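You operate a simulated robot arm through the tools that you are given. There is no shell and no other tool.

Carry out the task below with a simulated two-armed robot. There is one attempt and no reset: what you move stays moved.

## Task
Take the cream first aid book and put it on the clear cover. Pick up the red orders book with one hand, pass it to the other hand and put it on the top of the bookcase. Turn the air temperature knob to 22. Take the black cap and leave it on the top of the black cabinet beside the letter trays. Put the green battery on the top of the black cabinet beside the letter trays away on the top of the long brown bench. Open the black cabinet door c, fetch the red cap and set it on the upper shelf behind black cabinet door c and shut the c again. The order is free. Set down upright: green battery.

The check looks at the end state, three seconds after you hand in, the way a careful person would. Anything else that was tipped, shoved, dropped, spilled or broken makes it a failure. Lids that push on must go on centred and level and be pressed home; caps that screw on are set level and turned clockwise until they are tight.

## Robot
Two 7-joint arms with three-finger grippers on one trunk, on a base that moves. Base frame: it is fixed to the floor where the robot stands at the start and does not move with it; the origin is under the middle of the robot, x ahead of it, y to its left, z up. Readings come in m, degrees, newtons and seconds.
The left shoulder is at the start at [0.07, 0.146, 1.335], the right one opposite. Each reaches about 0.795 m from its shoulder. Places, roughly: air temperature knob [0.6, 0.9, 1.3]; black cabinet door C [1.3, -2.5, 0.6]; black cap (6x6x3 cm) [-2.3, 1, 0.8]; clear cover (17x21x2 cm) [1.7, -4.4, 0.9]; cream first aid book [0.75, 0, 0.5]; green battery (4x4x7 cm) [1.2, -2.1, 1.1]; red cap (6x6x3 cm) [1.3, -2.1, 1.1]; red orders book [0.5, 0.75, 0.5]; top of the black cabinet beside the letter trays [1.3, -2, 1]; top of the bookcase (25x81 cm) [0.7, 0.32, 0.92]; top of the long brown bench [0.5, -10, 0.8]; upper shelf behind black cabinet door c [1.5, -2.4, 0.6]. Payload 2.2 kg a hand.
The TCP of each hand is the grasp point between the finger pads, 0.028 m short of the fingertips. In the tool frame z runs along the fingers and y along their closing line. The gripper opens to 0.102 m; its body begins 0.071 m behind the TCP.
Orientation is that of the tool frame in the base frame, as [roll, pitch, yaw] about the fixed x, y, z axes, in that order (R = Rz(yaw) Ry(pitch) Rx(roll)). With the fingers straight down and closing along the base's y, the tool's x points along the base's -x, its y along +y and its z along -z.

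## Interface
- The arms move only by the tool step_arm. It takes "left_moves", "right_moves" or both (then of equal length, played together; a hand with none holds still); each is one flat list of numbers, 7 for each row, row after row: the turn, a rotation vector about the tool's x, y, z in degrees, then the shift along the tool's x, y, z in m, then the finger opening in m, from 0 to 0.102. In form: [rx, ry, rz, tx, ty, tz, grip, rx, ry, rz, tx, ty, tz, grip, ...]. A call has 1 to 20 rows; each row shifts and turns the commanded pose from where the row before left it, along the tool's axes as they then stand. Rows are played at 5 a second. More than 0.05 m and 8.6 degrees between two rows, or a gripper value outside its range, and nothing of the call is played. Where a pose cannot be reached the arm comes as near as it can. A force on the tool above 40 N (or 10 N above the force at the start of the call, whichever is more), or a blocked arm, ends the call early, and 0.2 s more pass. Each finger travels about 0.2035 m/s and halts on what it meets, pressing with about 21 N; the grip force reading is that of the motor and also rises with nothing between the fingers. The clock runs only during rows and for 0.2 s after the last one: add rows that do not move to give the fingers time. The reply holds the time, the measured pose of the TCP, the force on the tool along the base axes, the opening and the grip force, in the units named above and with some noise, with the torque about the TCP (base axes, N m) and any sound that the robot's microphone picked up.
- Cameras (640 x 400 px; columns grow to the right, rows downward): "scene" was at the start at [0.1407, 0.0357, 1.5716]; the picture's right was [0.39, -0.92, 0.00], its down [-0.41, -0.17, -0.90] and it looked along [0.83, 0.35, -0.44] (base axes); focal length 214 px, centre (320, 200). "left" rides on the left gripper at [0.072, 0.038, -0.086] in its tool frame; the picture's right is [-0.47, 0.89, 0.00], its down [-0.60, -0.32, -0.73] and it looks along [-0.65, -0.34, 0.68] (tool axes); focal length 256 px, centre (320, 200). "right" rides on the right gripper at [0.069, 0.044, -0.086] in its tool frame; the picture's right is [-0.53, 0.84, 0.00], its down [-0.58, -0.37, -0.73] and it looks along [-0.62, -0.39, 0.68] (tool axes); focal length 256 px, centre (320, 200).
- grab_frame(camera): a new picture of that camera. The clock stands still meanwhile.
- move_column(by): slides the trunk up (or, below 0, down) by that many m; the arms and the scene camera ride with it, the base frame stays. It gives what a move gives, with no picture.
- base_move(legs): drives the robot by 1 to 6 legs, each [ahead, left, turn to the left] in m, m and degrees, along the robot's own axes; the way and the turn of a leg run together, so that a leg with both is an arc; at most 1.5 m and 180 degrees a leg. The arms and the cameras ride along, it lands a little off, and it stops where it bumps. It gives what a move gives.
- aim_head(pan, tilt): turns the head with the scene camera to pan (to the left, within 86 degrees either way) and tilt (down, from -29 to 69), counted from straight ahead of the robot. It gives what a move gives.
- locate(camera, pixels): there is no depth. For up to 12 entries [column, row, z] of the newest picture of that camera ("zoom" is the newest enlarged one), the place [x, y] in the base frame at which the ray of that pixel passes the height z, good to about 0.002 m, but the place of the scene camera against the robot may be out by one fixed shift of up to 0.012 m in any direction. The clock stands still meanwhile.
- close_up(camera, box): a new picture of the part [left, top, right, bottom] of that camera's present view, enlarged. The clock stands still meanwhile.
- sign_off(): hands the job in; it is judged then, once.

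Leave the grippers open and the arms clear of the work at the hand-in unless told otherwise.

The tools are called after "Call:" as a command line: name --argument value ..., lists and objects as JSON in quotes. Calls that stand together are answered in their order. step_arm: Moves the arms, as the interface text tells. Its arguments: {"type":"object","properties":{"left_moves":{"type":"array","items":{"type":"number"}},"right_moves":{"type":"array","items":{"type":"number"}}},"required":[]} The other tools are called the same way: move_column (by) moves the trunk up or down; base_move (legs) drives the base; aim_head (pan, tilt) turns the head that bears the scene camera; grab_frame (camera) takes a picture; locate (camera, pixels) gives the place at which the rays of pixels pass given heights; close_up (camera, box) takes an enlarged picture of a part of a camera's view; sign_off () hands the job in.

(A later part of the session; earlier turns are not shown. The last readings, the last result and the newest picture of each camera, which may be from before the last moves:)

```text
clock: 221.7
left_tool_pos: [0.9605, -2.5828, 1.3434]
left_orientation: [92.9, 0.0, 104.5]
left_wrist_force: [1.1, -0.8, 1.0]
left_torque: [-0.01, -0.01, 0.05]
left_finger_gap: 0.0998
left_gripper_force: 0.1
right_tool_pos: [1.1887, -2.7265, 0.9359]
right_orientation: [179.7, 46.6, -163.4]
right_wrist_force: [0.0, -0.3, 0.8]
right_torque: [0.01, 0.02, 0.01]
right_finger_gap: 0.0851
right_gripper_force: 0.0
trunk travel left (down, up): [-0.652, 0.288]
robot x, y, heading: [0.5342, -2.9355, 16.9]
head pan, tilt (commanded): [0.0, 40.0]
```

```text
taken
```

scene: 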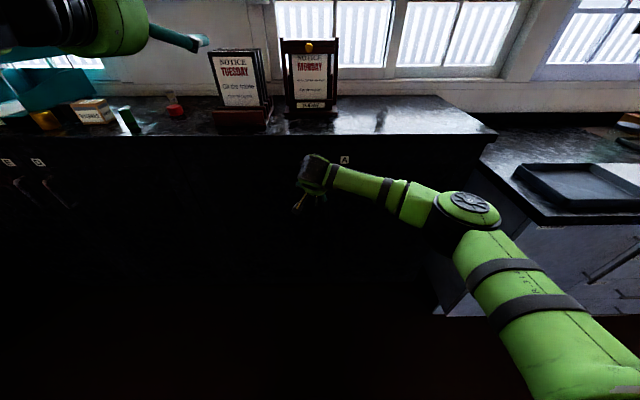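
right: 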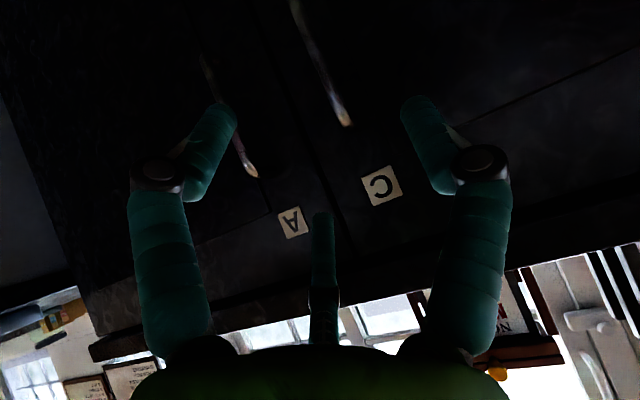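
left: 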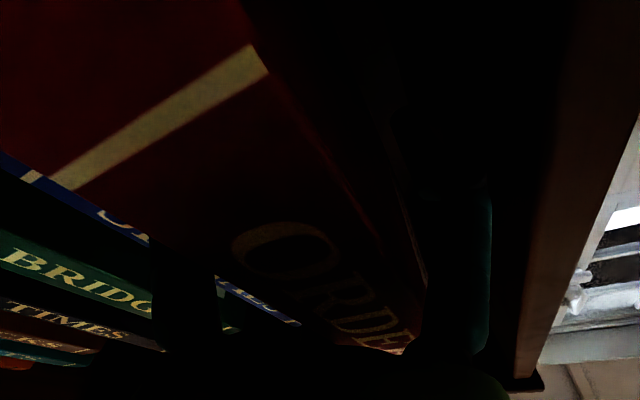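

Call:
locate --camera "right" --pixels '[[346, 122, 0.91], [346, 122, 0.9], [346, 122, 0.92], [310, 40, 0.84], [310, 40, 0.86], [310, 40, 0.82], [328, 80, 0.87], [328, 80, 0.89]]'

Call:
close_up --camera "right" --box '[240, 0, 440, 220]'

```text
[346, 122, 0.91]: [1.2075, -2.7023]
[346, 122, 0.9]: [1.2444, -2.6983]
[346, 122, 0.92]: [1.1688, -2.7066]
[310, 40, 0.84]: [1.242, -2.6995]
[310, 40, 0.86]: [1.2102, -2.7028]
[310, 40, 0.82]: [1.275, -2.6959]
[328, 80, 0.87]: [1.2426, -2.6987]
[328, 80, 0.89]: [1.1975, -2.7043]
```

```text
1.82 times, centred on (340, 110) of right
```

zoom: 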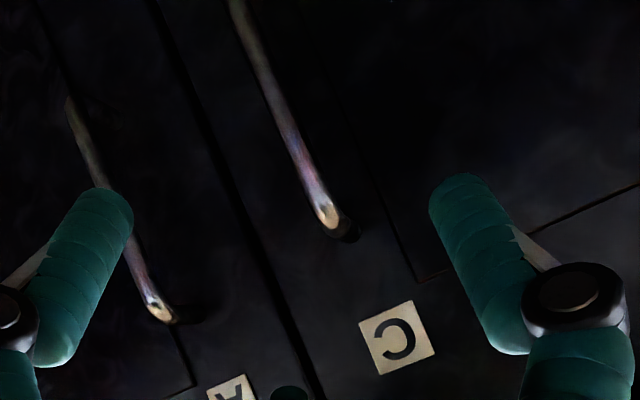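

The 45° attitude would make a fingertip hit the door before reaching the bar, so I turn the right hand level (pointing straight ahead) at this stand-off.

Call:
step_arm --right_moves '[0, -7.7, 0, 0, 0.002, -0.01, 0.07, 0, -7.7, 0, 0, 0.002, -0.01, 0.07, 0, -7.7, 0, 0, 0.002, -0.01, 0.07, 0, -7.7, 0, 0, 0.002, 0, 0.07, 0, -7.7, 0, 0, 0.002, 0, 0.07, 0, -7.7, 0, 0, 0.002, 0, 0.07, 0, 0, 0, 0, 0, 0, 0.07]'

Call:
grab_frame --camera "right"

Call:
grab_frame --camera "scene"

```text
clock: 223.3
left_tool_pos: [0.9593, -2.5805, 1.3428]
left_orientation: [92.9, 0.1, 104.5]
left_wrist_force: [0.1, -1.0, 0.6]
left_torque: [0.0, 0.02, 0.01]
left_finger_gap: 0.1001
left_gripper_force: 0.1
right_tool_pos: [1.1591, -2.7204, 0.9528]
right_orientation: [3.5, 87.4, 20.0]
right_wrist_force: [0.6, -0.4, 0.4]
right_torque: [-0.01, 0.0, 0.0]
right_finger_gap: 0.0701
right_gripper_force: 0.1
trunk travel left (down, up): [-0.652, 0.288]
robot x, y, heading: [0.5361, -2.9366, 16.7]
head pan, tilt (commanded): [0.0, 40.0]
```

```text
taken
```

right: 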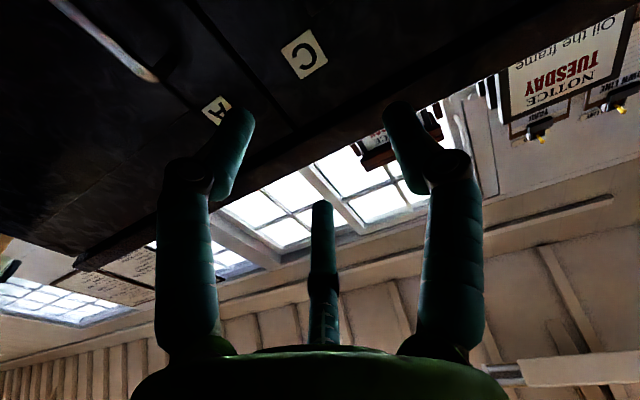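

```text
taken
```

scene: 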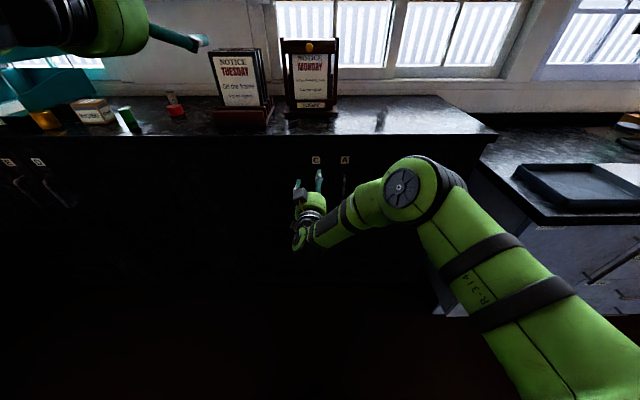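

The hand is level now at depth 0.293, lateral −2.943, z 0.953. I lower the trunk 0.11 m to mid-handle height and look.

Call:
move_column --by -0.11

Call:
grab_frame --camera "right"

Call:
close_up --camera "right" --box '[120, 0, 440, 200]'

```text
clock: 224.8
left_tool_pos: [0.9591, -2.5802, 1.2334]
left_orientation: [92.9, 0.1, 104.5]
left_wrist_force: [-0.3, 0.6, -0.1]
left_torque: [-0.02, 0.01, -0.01]
left_finger_gap: 0.1
left_gripper_force: 0.0
right_tool_pos: [1.1606, -2.7207, 0.8424]
right_orientation: [3.5, 87.6, 20.0]
right_wrist_force: [0.2, -0.5, 1.0]
right_torque: [0.01, -0.01, 0.02]
right_finger_gap: 0.07
right_gripper_force: 0.0
trunk travel left (down, up): [-0.542, 0.398]
robot x, y, heading: [0.5369, -2.935, 16.8]
head pan, tilt (commanded): [0.0, 40.0]
```

```text
taken
```

right: 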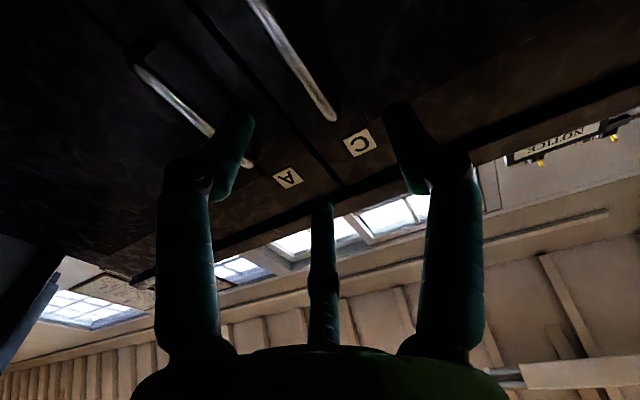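

```text
2.00 times, centred on (280, 100) of right
```

zoom: 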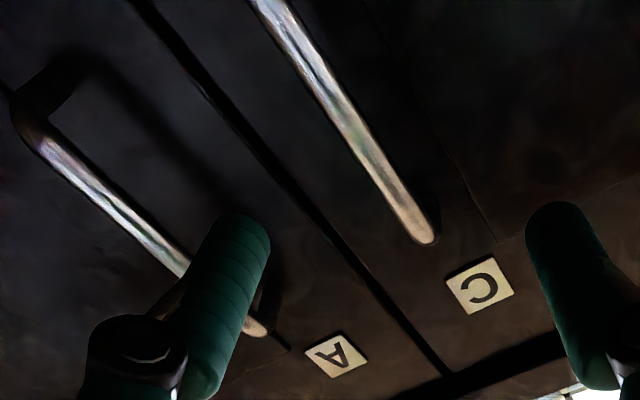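

The bar lies ~6 mm right of the hand axis and ~11.5 cm ahead. I shift right 6 mm, move 9 cm ahead, and check.

Call:
step_arm --right_moves '[0, 0, 0, 0, -0.006, 0.0, 0.07, 0, 0, 0, 0, 0, 0.03, 0.07, 0, 0, 0, 0, 0, 0.03, 0.07, 0, 0, 0, 0, 0, 0.03, 0.07, 0, 0, 0, 0, 0, 0, 0.07]'

Call:
grab_frame --camera "right"

Call:
close_up --camera "scene" --box '[260, 130, 400, 250]'

```text
clock: 226.0
left_tool_pos: [0.9583, -2.5802, 1.2322]
left_orientation: [92.8, 0.0, 104.4]
left_wrist_force: [0.2, 0.0, 0.0]
left_torque: [0.04, 0.01, 0.01]
left_finger_gap: 0.1
left_gripper_force: 0.1
right_tool_pos: [1.2421, -2.691, 0.8566]
right_orientation: [3.8, 88.0, 19.9]
right_wrist_force: [-0.2, -0.4, 0.9]
right_torque: [0.01, 0.01, 0.01]
right_finger_gap: 0.0699
right_gripper_force: 0.0
right hand out of reach, approached as far as the arm can: row 2, 3
trunk travel left (down, up): [-0.542, 0.398]
robot x, y, heading: [0.5337, -2.9365, 16.7]
head pan, tilt (commanded): [0.0, 40.0]
```

```text
taken
```

right: 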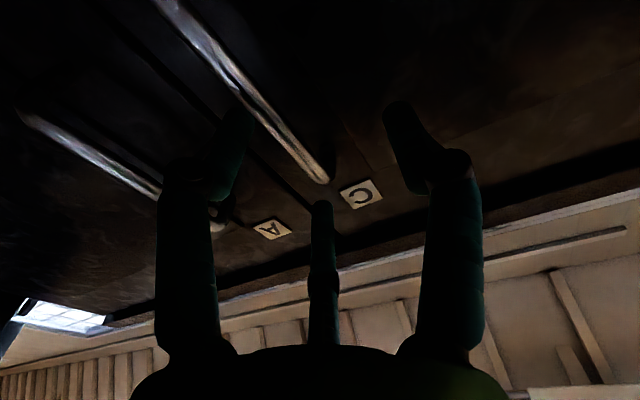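

```text
3.33 times, centred on (330, 190) of scene
```

zoom: 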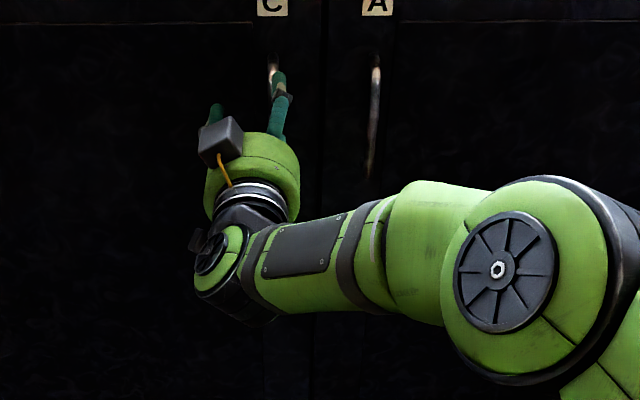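

The arm is at its reach and drifted up/left. I retract 8 cm, drive the base 7 cm closer, lower the trunk 3 cm, and approach again.

Call:
step_arm --right_moves '[0, 0, 0, 0, 0, -0.04, 0.07, 0, 0, 0, 0, 0, -0.04, 0.07, 0, 0, 0, 0, 0, 0, 0.07]'

Call:
base_move --legs '[[0.07, 0, 0.5]]'

Call:
move_column --by -0.03

Call:
grab_frame --camera "right"

```text
clock: 226.8
left_tool_pos: [0.9602, -2.5818, 1.2325]
left_orientation: [93.0, 0.1, 104.5]
left_wrist_force: [0.3, 0.3, -0.4]
left_torque: [0.03, -0.02, 0.01]
left_finger_gap: 0.0999
left_gripper_force: 0.0
right_tool_pos: [1.1682, -2.7165, 0.8498]
right_orientation: [4.3, 87.5, 20.7]
right_wrist_force: [0.3, -0.7, 0.0]
right_torque: [-0.01, 0.02, -0.01]
right_finger_gap: 0.0699
right_gripper_force: 0.1
trunk travel left (down, up): [-0.542, 0.398]
robot x, y, heading: [0.5349, -2.9357, 16.7]
head pan, tilt (commanded): [0.0, 40.0]
```

```text
clock: 227.8
left_tool_pos: [1.0248, -2.5556, 1.233]
left_orientation: [92.9, 0.1, 105.1]
left_wrist_force: [0.8, -0.4, 0.5]
left_torque: [-0.02, -0.01, -0.01]
left_finger_gap: 0.1001
left_gripper_force: 0.1
right_tool_pos: [1.2348, -2.6901, 0.8504]
right_orientation: [3.5, 87.6, 20.5]
right_wrist_force: [-0.5, -0.6, -1.2]
right_torque: [-0.03, 0.02, 0.06]
right_finger_gap: 0.0699
right_gripper_force: 0.0
trunk travel left (down, up): [-0.542, 0.398]
robot x, y, heading: [0.6029, -2.9133, 17.6]
head pan, tilt (commanded): [0.0, 40.0]
```

```text
clock: 228.5
left_tool_pos: [1.0248, -2.556, 1.203]
left_orientation: [92.9, 0.1, 105.0]
left_wrist_force: [0.0, -0.1, -1.0]
left_torque: [0.01, 0.01, 0.06]
left_finger_gap: 0.0999
left_gripper_force: 0.1
right_tool_pos: [1.2345, -2.6911, 0.8212]
right_orientation: [3.7, 87.4, 20.7]
right_wrist_force: [-0.1, -0.1, -0.8]
right_torque: [0.02, 0.02, -0.01]
right_finger_gap: 0.0701
right_gripper_force: 0.0
trunk travel left (down, up): [-0.512, 0.428]
robot x, y, heading: [0.6045, -2.9154, 17.1]
head pan, tilt (commanded): [0.0, 40.0]
```

```text
taken
```

right: 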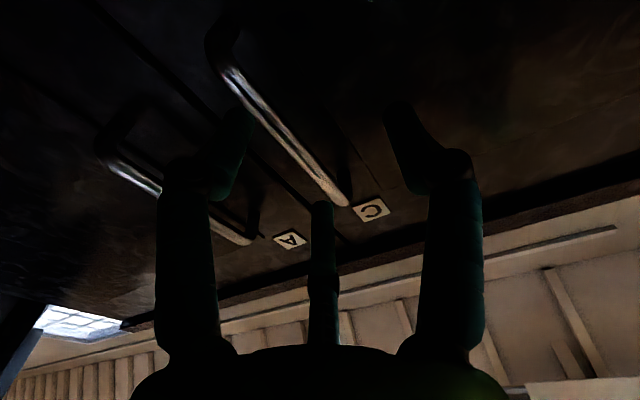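

From the three views the bar is at depth 0.409, lateral −2.951, z 0.77–0.87: 1.4 cm right and 3.5 cm ahead of the TCP. I shift right first, then 2.3 cm ahead, and check.

Call:
step_arm --right_moves '[0, 0, 0, 0, -0.007, 0, 0.07, 0, 0, 0, 0, -0.007, 0, 0.07, 0, 0, 0, 0, 0, 0.0115, 0.07, 0, 0, 0, 0, 0, 0.0115, 0.07, 0, 0, 0, 0, 0, 0, 0.07]'

Call:
grab_frame --camera "right"

Call:
close_up --camera "scene" --box '[260, 130, 400, 250]'

```text
clock: 229.7
left_tool_pos: [1.0248, -2.5569, 1.2031]
left_orientation: [92.9, 0.2, 105.0]
left_wrist_force: [0.0, 0.6, -0.2]
left_torque: [0.01, 0.02, -0.01]
left_finger_gap: 0.0998
left_gripper_force: 0.0
right_tool_pos: [1.2573, -2.6932, 0.8248]
right_orientation: [4.1, 87.8, 20.7]
right_wrist_force: [1.1, -3.9, 0.8]
right_torque: [-0.11, -0.09, -0.13]
right_finger_gap: 0.0716
right_gripper_force: 1.1
right hand out of reach, approached as far as the arm can: row 2, 4
trunk travel left (down, up): [-0.512, 0.428]
robot x, y, heading: [0.6053, -2.9156, 17.4]
head pan, tilt (commanded): [0.0, 40.0]
```

```text
taken
```

right: 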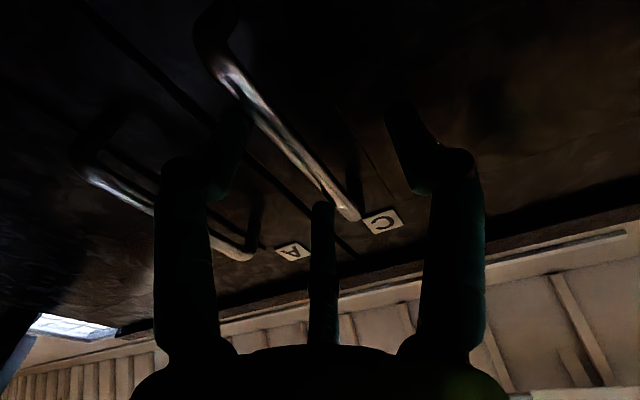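

```text
3.33 times, centred on (330, 190) of scene
```

zoom: 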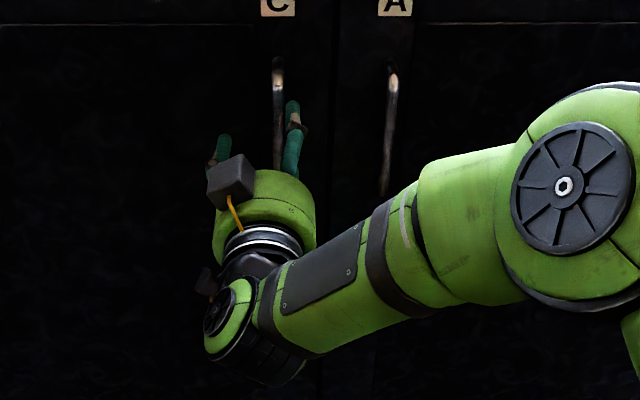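

The bar is between thumb and finger pair, just touching the pair (−3.9 N). I shift 6 mm right and close on it.

Call:
step_arm --right_moves '[0, 0, 0, 0, -0.006, 0, 0.07, 0, 0, 0, 0, 0, 0, 0.05, 0, 0, 0, 0, 0, 0, 0.03, 0, 0, 0, 0, 0, 0, 0.015, 0, 0, 0, 0, 0, 0, 0.01, 0, 0, 0, 0, 0, 0, 0.01]'

Call:
grab_frame --camera "right"

Call:
close_up --camera "scene" --box '[260, 130, 400, 250]'

```text
clock: 231.1
left_tool_pos: [1.029, -2.5619, 1.2035]
left_orientation: [93.0, -0.2, 105.0]
left_wrist_force: [0.3, 0.7, 1.1]
left_torque: [0.01, 0.02, 0.02]
left_finger_gap: 0.1002
left_gripper_force: 0.1
right_tool_pos: [1.2617, -2.7033, 0.8258]
right_orientation: [15.5, 88.3, 31.3]
right_wrist_force: [3.5, -30.8, -13.8]
right_torque: [-0.45, 0.21, -0.63]
right_finger_gap: 0.0263
right_gripper_force: 11.8
right hand out of reach, approached as far as the arm can: row 1
trunk travel left (down, up): [-0.512, 0.428]
robot x, y, heading: [0.6029, -2.9138, 17.4]
head pan, tilt (commanded): [0.0, 40.0]
```

```text
taken
```

right: 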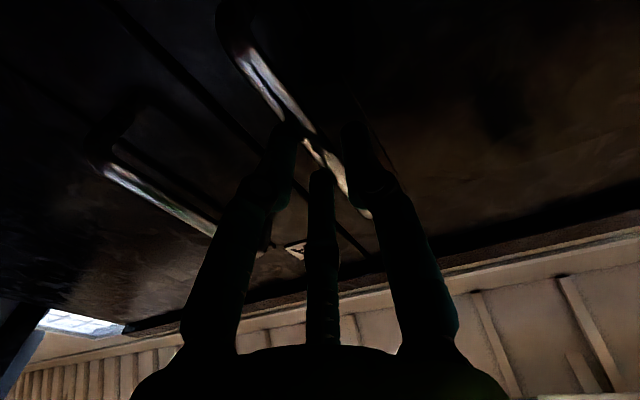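

```text
3.33 times, centred on (330, 190) of scene
```

zoom: 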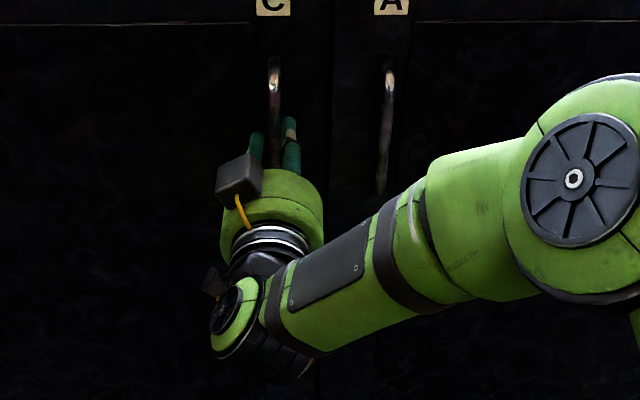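

The bar is gripped (gap 0.026) but with 31 N side strain to the right; I let the hand follow 8 mm to the right to relax.

Call:
step_arm --right_moves '[0, 0, 0, 0, -0.004, 0, 0.01, 0, 0, 0, 0, -0.004, 0, 0.01, 0, 0, 0, 0, 0, 0, 0.01]'

```text
clock: 231.9
left_tool_pos: [1.0285, -2.5605, 1.2034]
left_orientation: [93.0, -0.1, 105.0]
left_wrist_force: [-0.8, -0.6, -0.6]
left_torque: [0.01, 0.03, -0.01]
left_finger_gap: 0.0999
left_gripper_force: 0.1
right_tool_pos: [1.2614, -2.7048, 0.8313]
right_orientation: [12.8, 88.1, 28.9]
right_wrist_force: [6.5, -22.0, -11.0]
right_torque: [-0.34, 0.17, -0.49]
right_finger_gap: 0.0241
right_gripper_force: 10.7
right hand out of reach, approached as far as the arm can: row 2
trunk travel left (down, up): [-0.512, 0.428]
robot x, y, heading: [0.6031, -2.9126, 17.4]
head pan, tilt (commanded): [0.0, 40.0]
```

I now pull gently along the door's arc: about 8° of opening in four small rows, turning the hand slightly with the door.

Call:
step_arm --right_moves '[1, 0, 0, 0, 0.0012, -0.0168, 0.01, 1, 0, 0, 0, 0.0018, -0.0168, 0.01, 1, 0, 0, 0, 0.002, -0.0168, 0.01, 1, 0, 0, 0, 0.0024, -0.0168, 0.01, 0, 0, 0, 0, 0, 0, 0.01]'

Call:
grab_frame --camera "scene"

Call:
grab_frame --camera "right"

```text
clock: 233.1
left_tool_pos: [1.0256, -2.5623, 1.2037]
left_orientation: [92.9, -0.1, 105.0]
left_wrist_force: [0.3, -0.1, 0.8]
left_torque: [0.01, 0.0, 0.02]
left_finger_gap: 0.1001
left_gripper_force: 0.0
right_tool_pos: [1.1937, -2.7155, 0.8288]
right_orientation: [12.4, 87.5, 24.9]
right_wrist_force: [2.5, -26.9, -2.1]
right_torque: [-0.23, -0.12, -0.57]
right_finger_gap: 0.0214
right_gripper_force: 8.3
trunk travel left (down, up): [-0.512, 0.428]
robot x, y, heading: [0.6061, -2.9133, 17.4]
head pan, tilt (commanded): [0.0, 40.0]
```

```text
taken
```

scene: 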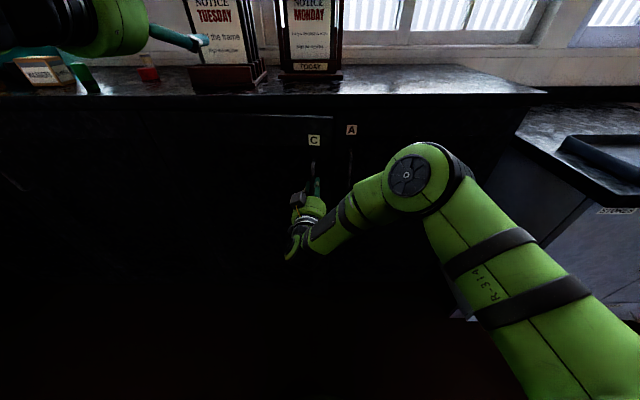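

```text
taken
```

right: 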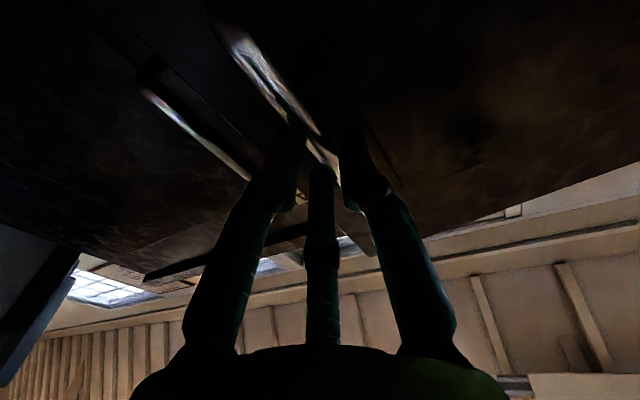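

The door is opening (the C tag moved toward me). I continue another ~8°, with slightly less sideways motion to relax the strain.

Call:
step_arm --right_moves '[1.5, 0, 0, 0, 0.0, -0.0168, 0.01, 1.5, 0, 0, 0, 0.0, -0.0168, 0.01, 1.5, 0, 0, 0, 0.0005, -0.0168, 0.01, 1.5, 0, 0, 0, 0.001, -0.0168, 0.01, 0, 0, 0, 0, 0, 0, 0.01]'

Call:
grab_frame --camera "scene"

```text
clock: 234.3
left_tool_pos: [1.0226, -2.5528, 1.2026]
left_orientation: [92.8, 0.3, 105.1]
left_wrist_force: [-0.1, -0.7, 0.4]
left_torque: [0.02, 0.0, -0.01]
left_finger_gap: 0.0997
left_gripper_force: 0.0
right_tool_pos: [1.121, -2.715, 0.8285]
right_orientation: [14.6, 87.2, 22.4]
right_wrist_force: [0.9, 19.1, 20.4]
right_torque: [-0.39, 0.72, 0.46]
right_finger_gap: 0.0197
right_gripper_force: 44.3
trunk travel left (down, up): [-0.512, 0.428]
robot x, y, heading: [0.6047, -2.9123, 17.7]
head pan, tilt (commanded): [0.0, 40.0]
```

```text
taken
```

scene: 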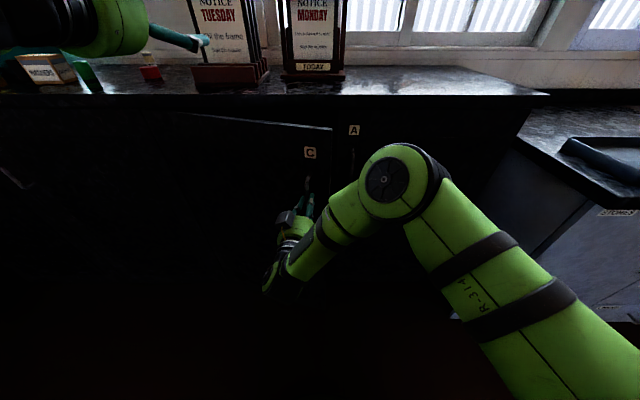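

Good grip now (44 N) with the force swinging the other way, so the hand needs a bit more leftward travel. I continue along the arc with smaller rows toward ~29°.

Call:
step_arm --right_moves '[1.5, 0, 0, 0, 0.006, -0.0165, 0.01, 1.5, 0, 0, 0, 0.0045, -0.0165, 0.01, 1.5, 0, 0, 0, 0.004, -0.0165, 0.01, 1.5, 0, 0, 0, 0.004, -0.0165, 0.01, 1.5, 0, 0, 0, 0.0043, -0.0163, 0.01, 1.5, 0, 0, 0, 0.0043, -0.0163, 0.01, 0, 0, 0, 0, 0, 0, 0.01]'

Call:
grab_frame --camera "scene"

```text
clock: 235.9
left_tool_pos: [1.0257, -2.5539, 1.2019]
left_orientation: [93.1, 0.2, 105.0]
left_wrist_force: [-0.2, 0.0, 0.6]
left_torque: [0.0, 0.01, 0.01]
left_finger_gap: 0.1003
left_gripper_force: 0.1
right_tool_pos: [1.0719, -2.7071, 0.8307]
right_orientation: [19.9, 88.4, 18.4]
right_wrist_force: [0.1, 6.4, -9.6]
right_torque: [-0.52, -0.94, 0.28]
right_finger_gap: 0.0197
right_gripper_force: 44.9
right hand out of reach, approached as far as the arm can: row 4, 5, 6
trunk travel left (down, up): [-0.512, 0.428]
robot x, y, heading: [0.6036, -2.9107, 17.2]
head pan, tilt (commanded): [0.0, 40.0]
```

```text
taken
```

scene: 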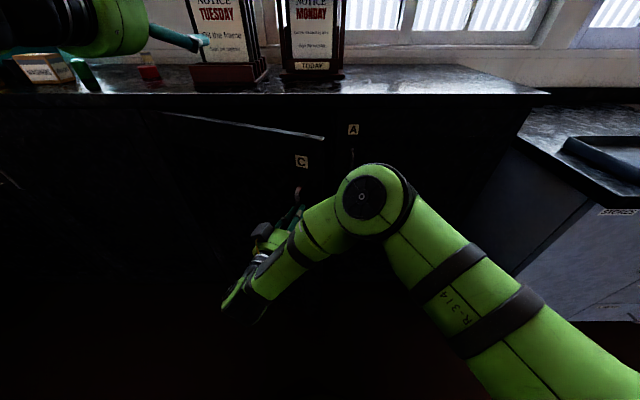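

The arm's own travel is used up at ~22°. I use the base to continue the pull along the arc: back and left in two small legs.

Call:
base_move --legs '[[-0.055, 0.03, 0], [-0.05, 0.035, 0]]'

Call:
grab_frame --camera "scene"

```text
clock: 237.5
left_tool_pos: [0.9081, -2.5213, 1.2001]
left_orientation: [93.1, 0.3, 105.0]
left_wrist_force: [-0.4, 0.3, 0.5]
left_torque: [-0.01, 0.0, -0.04]
left_finger_gap: 0.1
left_gripper_force: 0.1
right_tool_pos: [0.954, -2.6732, 0.8302]
right_orientation: [24.9, 88.3, 23.2]
right_wrist_force: [4.4, 10.9, -19.4]
right_torque: [-0.36, 0.38, -0.02]
right_finger_gap: 0.0201
right_gripper_force: 44.4
trunk travel left (down, up): [-0.512, 0.428]
robot x, y, heading: [0.4804, -2.8831, 16.9]
head pan, tilt (commanded): [0.0, 40.0]
```

```text
taken
```

scene: 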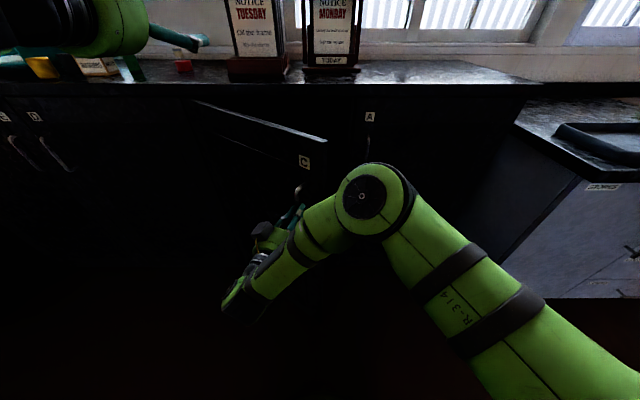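

The door is at ~37°. Two more legs take it to ~55°.

Call:
base_move --legs '[[-0.054, 0.054, 0], [-0.045, 0.062, 0]]'

Call:
grab_frame --camera "scene"

```text
clock: 239.2
left_tool_pos: [0.7784, -2.4407, 1.1997]
left_orientation: [93.1, 0.2, 104.8]
left_wrist_force: [-0.2, 0.9, 0.4]
left_torque: [0.04, 0.04, -0.01]
left_finger_gap: 0.1002
left_gripper_force: 0.0
right_tool_pos: [0.8238, -2.5932, 0.8303]
right_orientation: [27.8, 88.2, 26.0]
right_wrist_force: [11.9, 12.7, -8.1]
right_torque: [-0.26, -0.06, -0.07]
right_finger_gap: 0.0196
right_gripper_force: 44.6
trunk travel left (down, up): [-0.512, 0.428]
robot x, y, heading: [0.3517, -2.8031, 17.0]
head pan, tilt (commanded): [0.0, 40.0]
```

```text
taken
```

scene: 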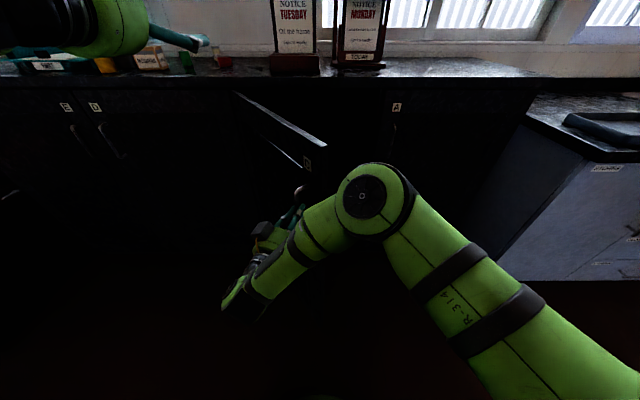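

Door at ~55° and moving smoothly. Two more legs to ~75°, plus a little to ~80°.

Call:
base_move --legs '[[-0.038, 0.076, 0], [-0.024, 0.081, 0], [-0.006, 0.042, 0]]'

Call:
grab_frame --camera "scene"

Call:
grab_frame --camera "right"

```text
clock: 241.4
left_tool_pos: [0.6538, -2.2755, 1.2028]
left_orientation: [93.1, 0.2, 104.9]
left_wrist_force: [-0.7, -0.3, 0.0]
left_torque: [0.02, -0.02, -0.04]
left_finger_gap: 0.0999
left_gripper_force: 0.0
right_tool_pos: [0.7009, -2.4266, 0.8319]
right_orientation: [31.7, 88.2, 29.8]
right_wrist_force: [-4.7, -3.2, -13.5]
right_torque: [-0.2, 0.61, -0.33]
right_finger_gap: 0.0196
right_gripper_force: 44.5
trunk travel left (down, up): [-0.512, 0.428]
robot x, y, heading: [0.233, -2.6331, 17.1]
head pan, tilt (commanded): [0.0, 40.0]
```

```text
taken
```

scene: 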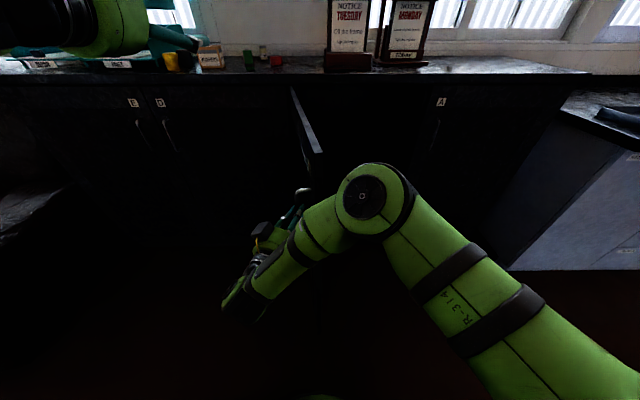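

```text
taken
```

right: 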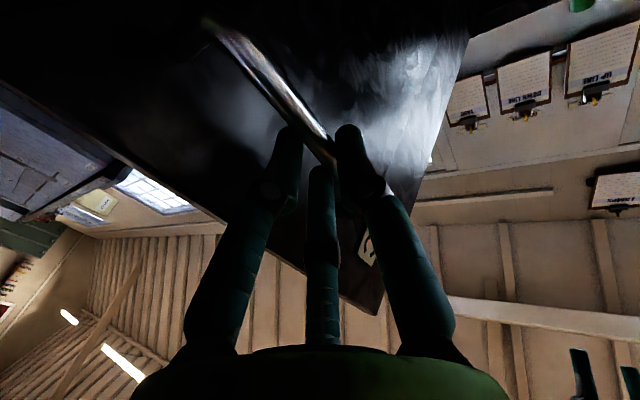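

The door is ~80° open. I open the fingers moderately and back straight off the handle.

Call:
step_arm --right_moves '[0, 0, 0, 0, 0, 0, 0.045, 0, 0, 0, 0, 0, 0, 0.055, 0, 0, 0, 0, 0, -0.015, 0.058, 0, 0, 0, 0, 0, -0.02, 0.06, 0, 0, 0, 0, 0.005, -0.02, 0.06, 0, 0, 0, 0, 0.01, -0.01, 0.06, 0, 0, 0, 0, 0, 0, 0.06]'

Call:
grab_frame --camera "scene"

Call:
grab_frame --camera "right"

```text
clock: 243.0
left_tool_pos: [0.6518, -2.2756, 1.2038]
left_orientation: [92.8, 0.1, 104.8]
left_wrist_force: [-1.0, -0.5, 0.4]
left_torque: [0.04, 0.01, -0.04]
left_finger_gap: 0.0999
left_gripper_force: 0.1
right_tool_pos: [0.6955, -2.4218, 0.8433]
right_orientation: [32.3, 88.3, 30.6]
right_wrist_force: [-0.4, -0.1, -0.7]
right_torque: [0.0, -0.01, -0.01]
right_finger_gap: 0.06
right_gripper_force: 0.1
right hand out of reach, approached as far as the arm can: row 3, 4, 5, 6
trunk travel left (down, up): [-0.512, 0.428]
robot x, y, heading: [0.2301, -2.6287, 17.2]
head pan, tilt (commanded): [0.0, 40.0]
```

```text
taken
```

scene: 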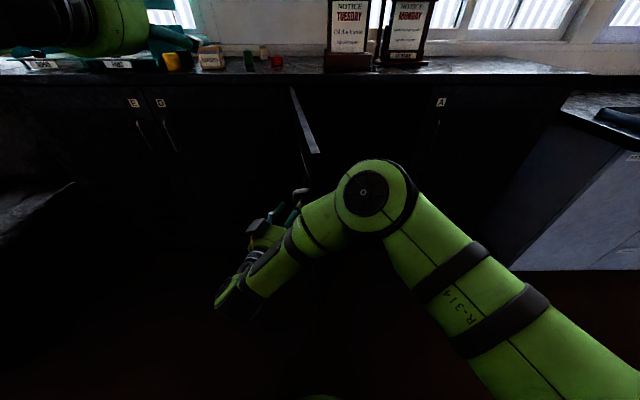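

```text
taken
```

right: 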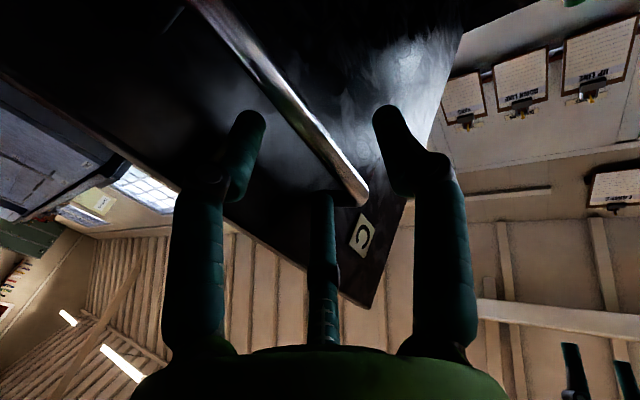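

The arm can't fold further back, so I withdraw with the base along the hand's axis.

Call:
base_move --legs '[[-0.17, 0.055, 0]]'

Call:
grab_frame --camera "scene"

```text
clock: 244.5
left_tool_pos: [0.4745, -2.2734, 1.2033]
left_orientation: [92.8, 0.1, 104.7]
left_wrist_force: [1.2, 0.1, 0.5]
left_torque: [0.0, -0.01, -0.01]
left_finger_gap: 0.0999
left_gripper_force: 0.0
right_tool_pos: [0.5174, -2.4184, 0.8433]
right_orientation: [32.3, 88.2, 30.5]
right_wrist_force: [0.0, 0.0, 0.5]
right_torque: [0.01, -0.03, -0.02]
right_finger_gap: 0.0598
right_gripper_force: 0.2
trunk travel left (down, up): [-0.512, 0.428]
robot x, y, heading: [0.0538, -2.6311, 17.5]
head pan, tilt (commanded): [0.0, 40.0]
```

```text
taken
```

scene: 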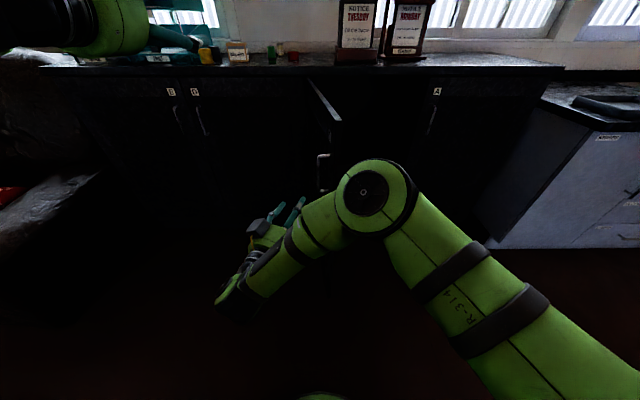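

The door stays open at ~78°. I raise the trunk and turn the right hand to point straight down, ready for the red cap.

Call:
move_column --by 0.36

Call:
step_arm --right_moves '[-3, 0, 0, -0.01, 0, 0.01, 0.09, -8, 0, 0, 0, 0, 0.01, 0.09, -8, 0, 0, 0, 0, 0.01, 0.09, 0, 8.2, 0, 0, 0, 0.01, 0.09, 0, 8.2, 0, 0, 0, 0, 0.09, 0, 8.2, 0, 0, 0, 0, 0.09, 0, 8.2, 0, 0, 0, 0, 0.09, 0, 8.2, 0, 0, 0, 0, 0.09, 0, 8.2, 0, 0, 0, 0, 0.09, 0, 8.2, 0, 0, 0, 0, 0.09, 0, 8.2, 0, 0, 0, 0, 0.09, 0, 8.2, 0, 0, 0, 0, 0.09, 0, 8.2, 0, 0, 0, 0, 0.09, 0, 8, 0, 0, 0, 0, 0.09, 0, 0, 0, 0, 0, 0, 0.09]'

Call:
grab_frame --camera "scene"

```text
clock: 248.0
left_tool_pos: [0.476, -2.2728, 1.5622]
left_orientation: [92.9, 0.2, 104.9]
left_wrist_force: [0.0, 1.0, 0.2]
left_torque: [-0.01, -0.01, 0.02]
left_finger_gap: 0.1003
left_gripper_force: 0.2
right_tool_pos: [0.5183, -2.418, 1.2028]
right_orientation: [32.5, 88.4, 30.7]
right_wrist_force: [0.6, 0.4, -0.6]
right_torque: [0.0, -0.03, 0.07]
right_finger_gap: 0.0601
right_gripper_force: 0.0
trunk travel left (down, up): [-0.872, 0.068]
robot x, y, heading: [0.052, -2.628, 17.3]
head pan, tilt (commanded): [0.0, 40.0]
```

```text
clock: 251.2
left_tool_pos: [0.476, -2.2735, 1.5635]
left_orientation: [92.9, 0.1, 104.9]
left_wrist_force: [-1.0, 0.0, -0.7]
left_torque: [0.0, -0.01, 0.0]
left_finger_gap: 0.0997
left_gripper_force: 0.1
right_tool_pos: [0.5577, -2.4142, 1.2136]
right_orientation: [179.6, 1.6, -162.8]
right_wrist_force: [-0.4, 0.6, -0.7]
right_torque: [0.01, 0.02, 0.0]
right_finger_gap: 0.0902
right_gripper_force: 0.0
trunk travel left (down, up): [-0.872, 0.068]
robot x, y, heading: [0.0483, -2.6346, 17.3]
head pan, tilt (commanded): [0.0, 40.0]
```

```text
taken
```

scene: 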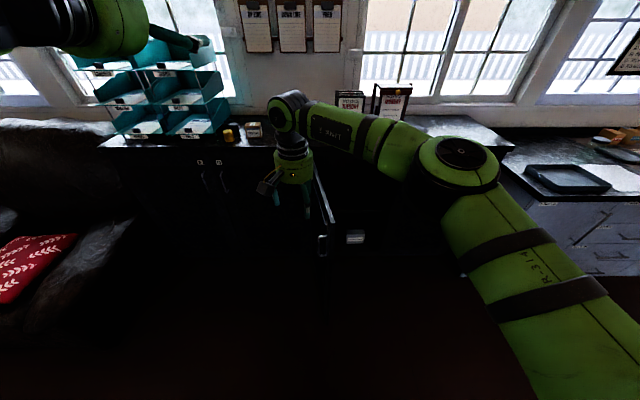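

The right hand points down. Before approaching the cap I swing it 0.28 m to the right and raise the left hand further, so that neither comes near the letter trays.

Call:
step_arm --right_moves '[0, 0, 0, 0, -0.046, 0, 0.09, 0, 0, 0, 0, -0.046, 0, 0.09, 0, 0, 0, 0, -0.046, 0, 0.09, 0, 0, 0, 0, -0.046, 0, 0.09, 0, 0, 0, 0, -0.046, 0, 0.09, 0, 0, 0, 0, -0.046, 0, 0.09]' --left_moves '[0, 0, 0, 0, 0.03, -0.02, 0.1, 0, 0, 0, 0, 0.03, -0.02, 0.1, 0, 0, 0, 0, 0.03, -0.02, 0.1, 0, 0, 0, 0, 0.03, 0, 0.1, 0, 0, 0, 0, 0, 0, 0.1, 0, 0, 0, 0, 0, 0, 0.1]'

Call:
base_move --legs '[[0, 0.38, 0]]'

Call:
aim_head --pan 0 --tilt 30

Call:
grab_frame --camera "scene"

```text
clock: 252.6
left_tool_pos: [0.4399, -2.2928, 1.577]
left_orientation: [92.6, 0.1, 104.8]
left_wrist_force: [-0.3, -0.6, -0.2]
left_torque: [0.03, -0.01, 0.02]
left_finger_gap: 0.1003
left_gripper_force: 0.0
left hand out of reach, approached as far as the arm can: row 1, 2, 3, 4
right_tool_pos: [0.6402, -2.6793, 1.2121]
right_orientation: [179.5, 1.7, -162.8]
right_wrist_force: [0.2, -0.5, -0.6]
right_torque: [0.03, -0.01, -0.02]
right_finger_gap: 0.09
right_gripper_force: 0.0
trunk travel left (down, up): [-0.872, 0.068]
robot x, y, heading: [0.0515, -2.6294, 17.2]
head pan, tilt (commanded): [0.0, 40.0]
```

```text
clock: 255.0
left_tool_pos: [0.3322, -1.9363, 1.577]
left_orientation: [92.6, 0.0, 104.6]
left_wrist_force: [0.4, -0.4, 0.5]
left_torque: [0.05, 0.01, 0.01]
left_finger_gap: 0.1
left_gripper_force: 0.1
right_tool_pos: [0.5305, -2.3227, 1.2112]
right_orientation: [179.5, 1.8, -163.1]
right_wrist_force: [-0.6, 0.3, -0.2]
right_torque: [0.05, 0.02, 0.01]
right_finger_gap: 0.0898
right_gripper_force: 0.0
trunk travel left (down, up): [-0.872, 0.068]
robot x, y, heading: [-0.0571, -2.2722, 16.8]
head pan, tilt (commanded): [0.0, 40.0]
```

```text
clock: 255.8
left_tool_pos: [0.3312, -1.9345, 1.5759]
left_orientation: [92.6, 0.3, 104.6]
left_wrist_force: [-0.5, -0.1, -0.7]
left_torque: [-0.03, 0.01, -0.04]
left_finger_gap: 0.1001
left_gripper_force: 0.1
right_tool_pos: [0.5306, -2.3222, 1.21]
right_orientation: [179.6, 1.8, -163.1]
right_wrist_force: [-0.1, -0.2, 0.1]
right_torque: [-0.01, 0.0, -0.03]
right_finger_gap: 0.0897
right_gripper_force: 0.1
trunk travel left (down, up): [-0.872, 0.068]
robot x, y, heading: [-0.0583, -2.2714, 16.6]
head pan, tilt (commanded): [0.0, 30.0]
```

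```text
taken
```

scene: 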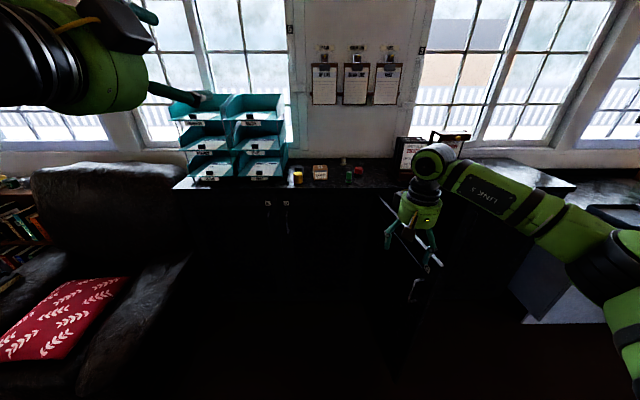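

I check the notice holder's place (px ≈398–470,135–175) against the right elbow's path before driving in.

Call:
locate --camera "scene" --pixels '[[398, 174, 1.05], [425, 174, 1.05], [348, 181, 1.05], [358, 173.5, 1.05], [320, 180, 1.05], [298, 184, 1.05], [285, 180, 1.05], [240, 183, 1.05], [250, 190, 1.05], [357, 162, 1.05]]'

Call:
close_up --camera "scene" --box '[270, 130, 470, 260]'

```text
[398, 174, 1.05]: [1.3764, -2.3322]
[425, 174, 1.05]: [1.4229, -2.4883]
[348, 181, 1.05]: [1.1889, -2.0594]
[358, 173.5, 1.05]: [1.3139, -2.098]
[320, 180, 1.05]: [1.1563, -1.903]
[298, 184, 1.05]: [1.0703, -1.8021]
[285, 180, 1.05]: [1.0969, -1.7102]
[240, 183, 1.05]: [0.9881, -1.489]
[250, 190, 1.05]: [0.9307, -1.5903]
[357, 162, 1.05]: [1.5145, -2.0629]
```

```text
3.08 times, centred on (370, 195) of scene
```

zoom: 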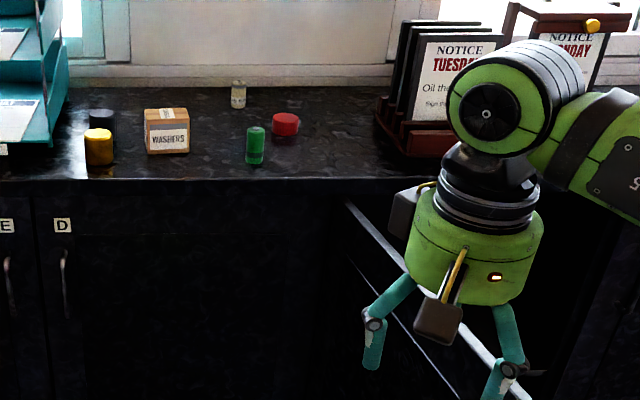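

Call:
close_up --camera "scene" --box '[336, 156, 376, 186]'

Call:
locate --camera "scene" --pixels '[[359, 168.05, 1.08], [359, 168.05, 1.07], [349, 171, 1.12]]'

```text
13.33 times, centred on (356, 171) of scene
```

zoom: 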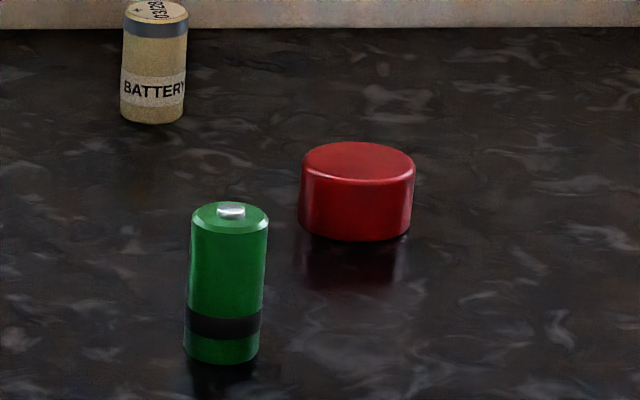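

```text
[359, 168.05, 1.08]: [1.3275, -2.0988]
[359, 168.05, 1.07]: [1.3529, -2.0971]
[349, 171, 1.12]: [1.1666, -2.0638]
```

Cap centre: depth 0.64, lateral −2.40, top z 1.08; the notice holder's front is at 0.61, clear of the elbow's path. I drive 0.66 m ahead so the right hand comes over the cabinet top.

Call:
base_move --legs '[[0.66, 0, 0.8]]'

Call:
grab_frame --camera "right"

Call:
aim_head --pan -15 --tilt 40

Call:
grab_frame --camera "scene"

```text
clock: 259.4
left_tool_pos: [0.9473, -1.7339, 1.5776]
left_orientation: [92.5, 0.3, 105.4]
left_wrist_force: [-0.1, -0.4, -0.7]
left_torque: [0.03, 0.0, 0.0]
left_finger_gap: 0.1002
left_gripper_force: 0.1
right_tool_pos: [1.1515, -2.1194, 1.2129]
right_orientation: [179.6, 1.8, -162.2]
right_wrist_force: [-0.8, 0.0, 0.4]
right_torque: [-0.03, -0.03, 0.0]
right_finger_gap: 0.0902
right_gripper_force: 0.1
trunk travel left (down, up): [-0.872, 0.068]
robot x, y, heading: [0.5635, -2.0769, 17.8]
head pan, tilt (commanded): [0.0, 30.0]
```

```text
taken
```

right: 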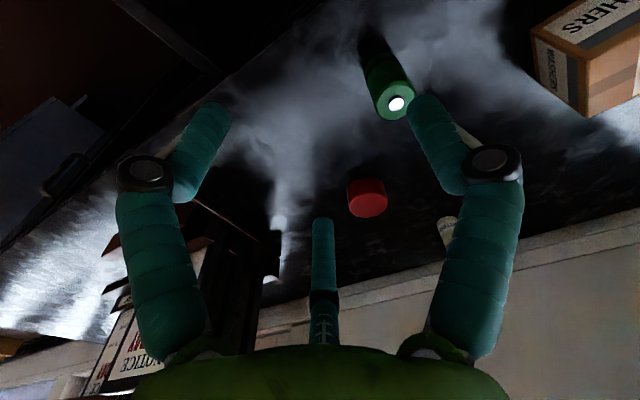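

```text
clock: 260.1
left_tool_pos: [0.9477, -1.733, 1.5767]
left_orientation: [92.6, 0.1, 105.4]
left_wrist_force: [0.6, -0.1, -0.3]
left_torque: [0.02, 0.01, 0.0]
left_finger_gap: 0.0999
left_gripper_force: 0.1
right_tool_pos: [1.1533, -2.119, 1.2126]
right_orientation: [179.6, 1.6, -162.2]
right_wrist_force: [0.3, -0.9, -0.3]
right_torque: [-0.03, -0.04, -0.01]
right_finger_gap: 0.0897
right_gripper_force: 0.0
trunk travel left (down, up): [-0.872, 0.068]
robot x, y, heading: [0.5629, -2.0752, 17.5]
head pan, tilt (commanded): [-15.0, 40.0]
```

```text
taken
```

scene: 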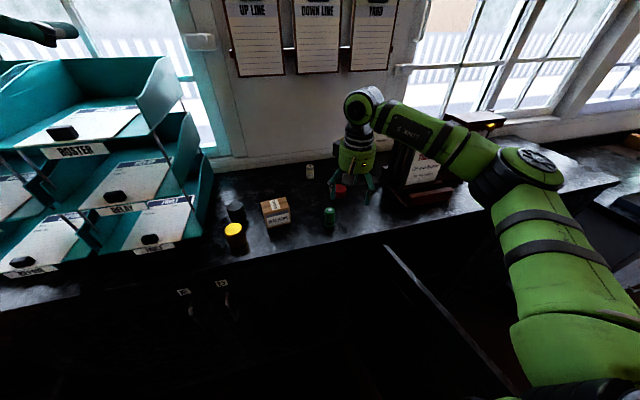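

Call:
close_up --camera "right" --box '[320, 40, 480, 240]'

```text
2.00 times, centred on (400, 140) of right
```

zoom: 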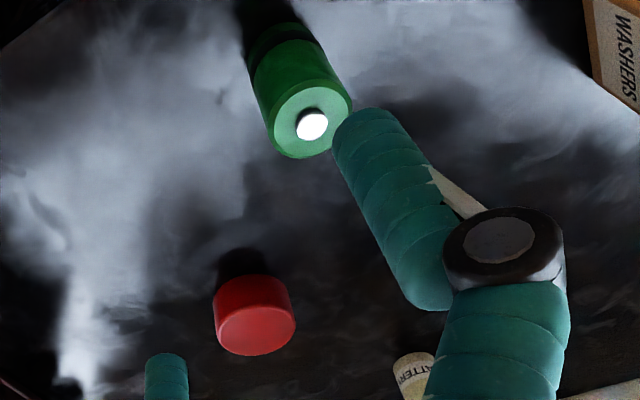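

Cap top centre at right-view (368.5,205), battery top centre (395.5,102.5). I locate both.

Call:
locate --camera "right" --pixels '[[368.5, 205, 1.08], [368.5, 205, 1.07], [395.5, 102.5, 1.12], [395.5, 102.5, 1.11]]'

```text
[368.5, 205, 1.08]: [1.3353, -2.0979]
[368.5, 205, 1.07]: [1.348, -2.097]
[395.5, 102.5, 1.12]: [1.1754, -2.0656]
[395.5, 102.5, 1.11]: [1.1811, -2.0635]
```

The cap centre is ≈ depth 0.65, lateral −2.401. I drive 8 cm closer and move the hand above the cap.

Call:
base_move --legs '[[0.08, 0, 0]]'

Call:
step_arm --right_moves '[0, 0, 0, -0.034, -0.011, 0.0, 0.09, 0, 0, 0, -0.034, -0.011, 0.0, 0.09, 0, 0, 0, -0.034, -0.011, 0.0, 0.09, 0, 0, 0, 0, 0, 0.03, 0.09, 0, 0, 0, 0, 0, 0, 0.09]'

Call:
grab_frame --camera "right"

```text
clock: 261.2
left_tool_pos: [1.013, -1.7139, 1.5802]
left_orientation: [92.0, 0.2, 105.3]
left_wrist_force: [-0.5, -0.9, 0.2]
left_torque: [0.01, 0.03, -0.01]
left_finger_gap: 0.1
left_gripper_force: 0.4
right_tool_pos: [1.2198, -2.0961, 1.217]
right_orientation: [179.6, 2.0, -162.3]
right_wrist_force: [-0.5, -1.4, 0.3]
right_torque: [0.01, -0.08, 0.01]
right_finger_gap: 0.0904
right_gripper_force: 0.1
trunk travel left (down, up): [-0.872, 0.068]
robot x, y, heading: [0.642, -2.0498, 17.9]
head pan, tilt (commanded): [-15.0, 40.0]
```

```text
clock: 262.4
left_tool_pos: [1.0225, -1.7135, 1.5776]
left_orientation: [92.4, 0.0, 105.3]
left_wrist_force: [-0.1, -0.7, -0.2]
left_torque: [-0.01, 0.0, 0.03]
left_finger_gap: 0.1001
left_gripper_force: 0.1
right_tool_pos: [1.3363, -2.0969, 1.1861]
right_orientation: [179.4, 1.8, -162.3]
right_wrist_force: [-0.2, -0.1, -0.5]
right_torque: [0.04, -0.01, -0.01]
right_finger_gap: 0.0899
right_gripper_force: 0.0
trunk travel left (down, up): [-0.872, 0.068]
robot x, y, heading: [0.6404, -2.0496, 17.5]
head pan, tilt (commanded): [-15.0, 40.0]
```

```text
taken
```

right: 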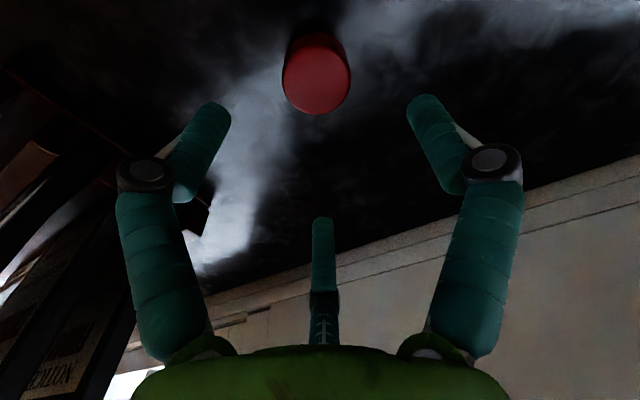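

The cap is almost exactly on the hand's axis (317,82). I locate it once more and lower to 4 cm above before the final descent.

Call:
locate --camera "right" --pixels '[[317, 83, 1.08], [317, 83, 1.075]]'

Call:
step_arm --right_moves '[0, 0, 0, 0, 0, 0.02, 0.09, 0, 0, 0, 0, 0, 0.02, 0.09, 0, 0, 0, 0, 0, 0.01, 0.09, 0, 0, 0, 0, 0, 0, 0.09]'

Call:
grab_frame --camera "right"

```text
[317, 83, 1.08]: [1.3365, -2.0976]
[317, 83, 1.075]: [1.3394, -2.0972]
```

```text
clock: 263.4
left_tool_pos: [1.0232, -1.709, 1.5768]
left_orientation: [92.4, 0.3, 105.3]
left_wrist_force: [-0.5, 0.2, 0.3]
left_torque: [0.0, -0.01, 0.0]
left_finger_gap: 0.0999
left_gripper_force: 0.1
right_tool_pos: [1.3378, -2.0945, 1.1348]
right_orientation: [179.5, 1.6, -162.4]
right_wrist_force: [-0.1, -0.6, 0.4]
right_torque: [0.0, 0.0, 0.0]
right_finger_gap: 0.0901
right_gripper_force: 0.1
trunk travel left (down, up): [-0.872, 0.068]
robot x, y, heading: [0.6378, -2.0519, 17.6]
head pan, tilt (commanded): [-15.0, 40.0]
```

```text
taken
```

right: 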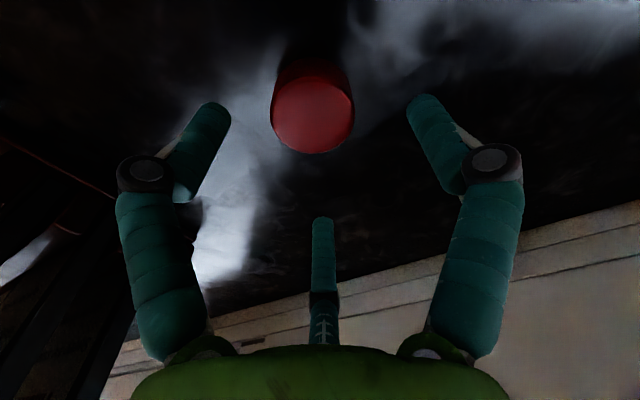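

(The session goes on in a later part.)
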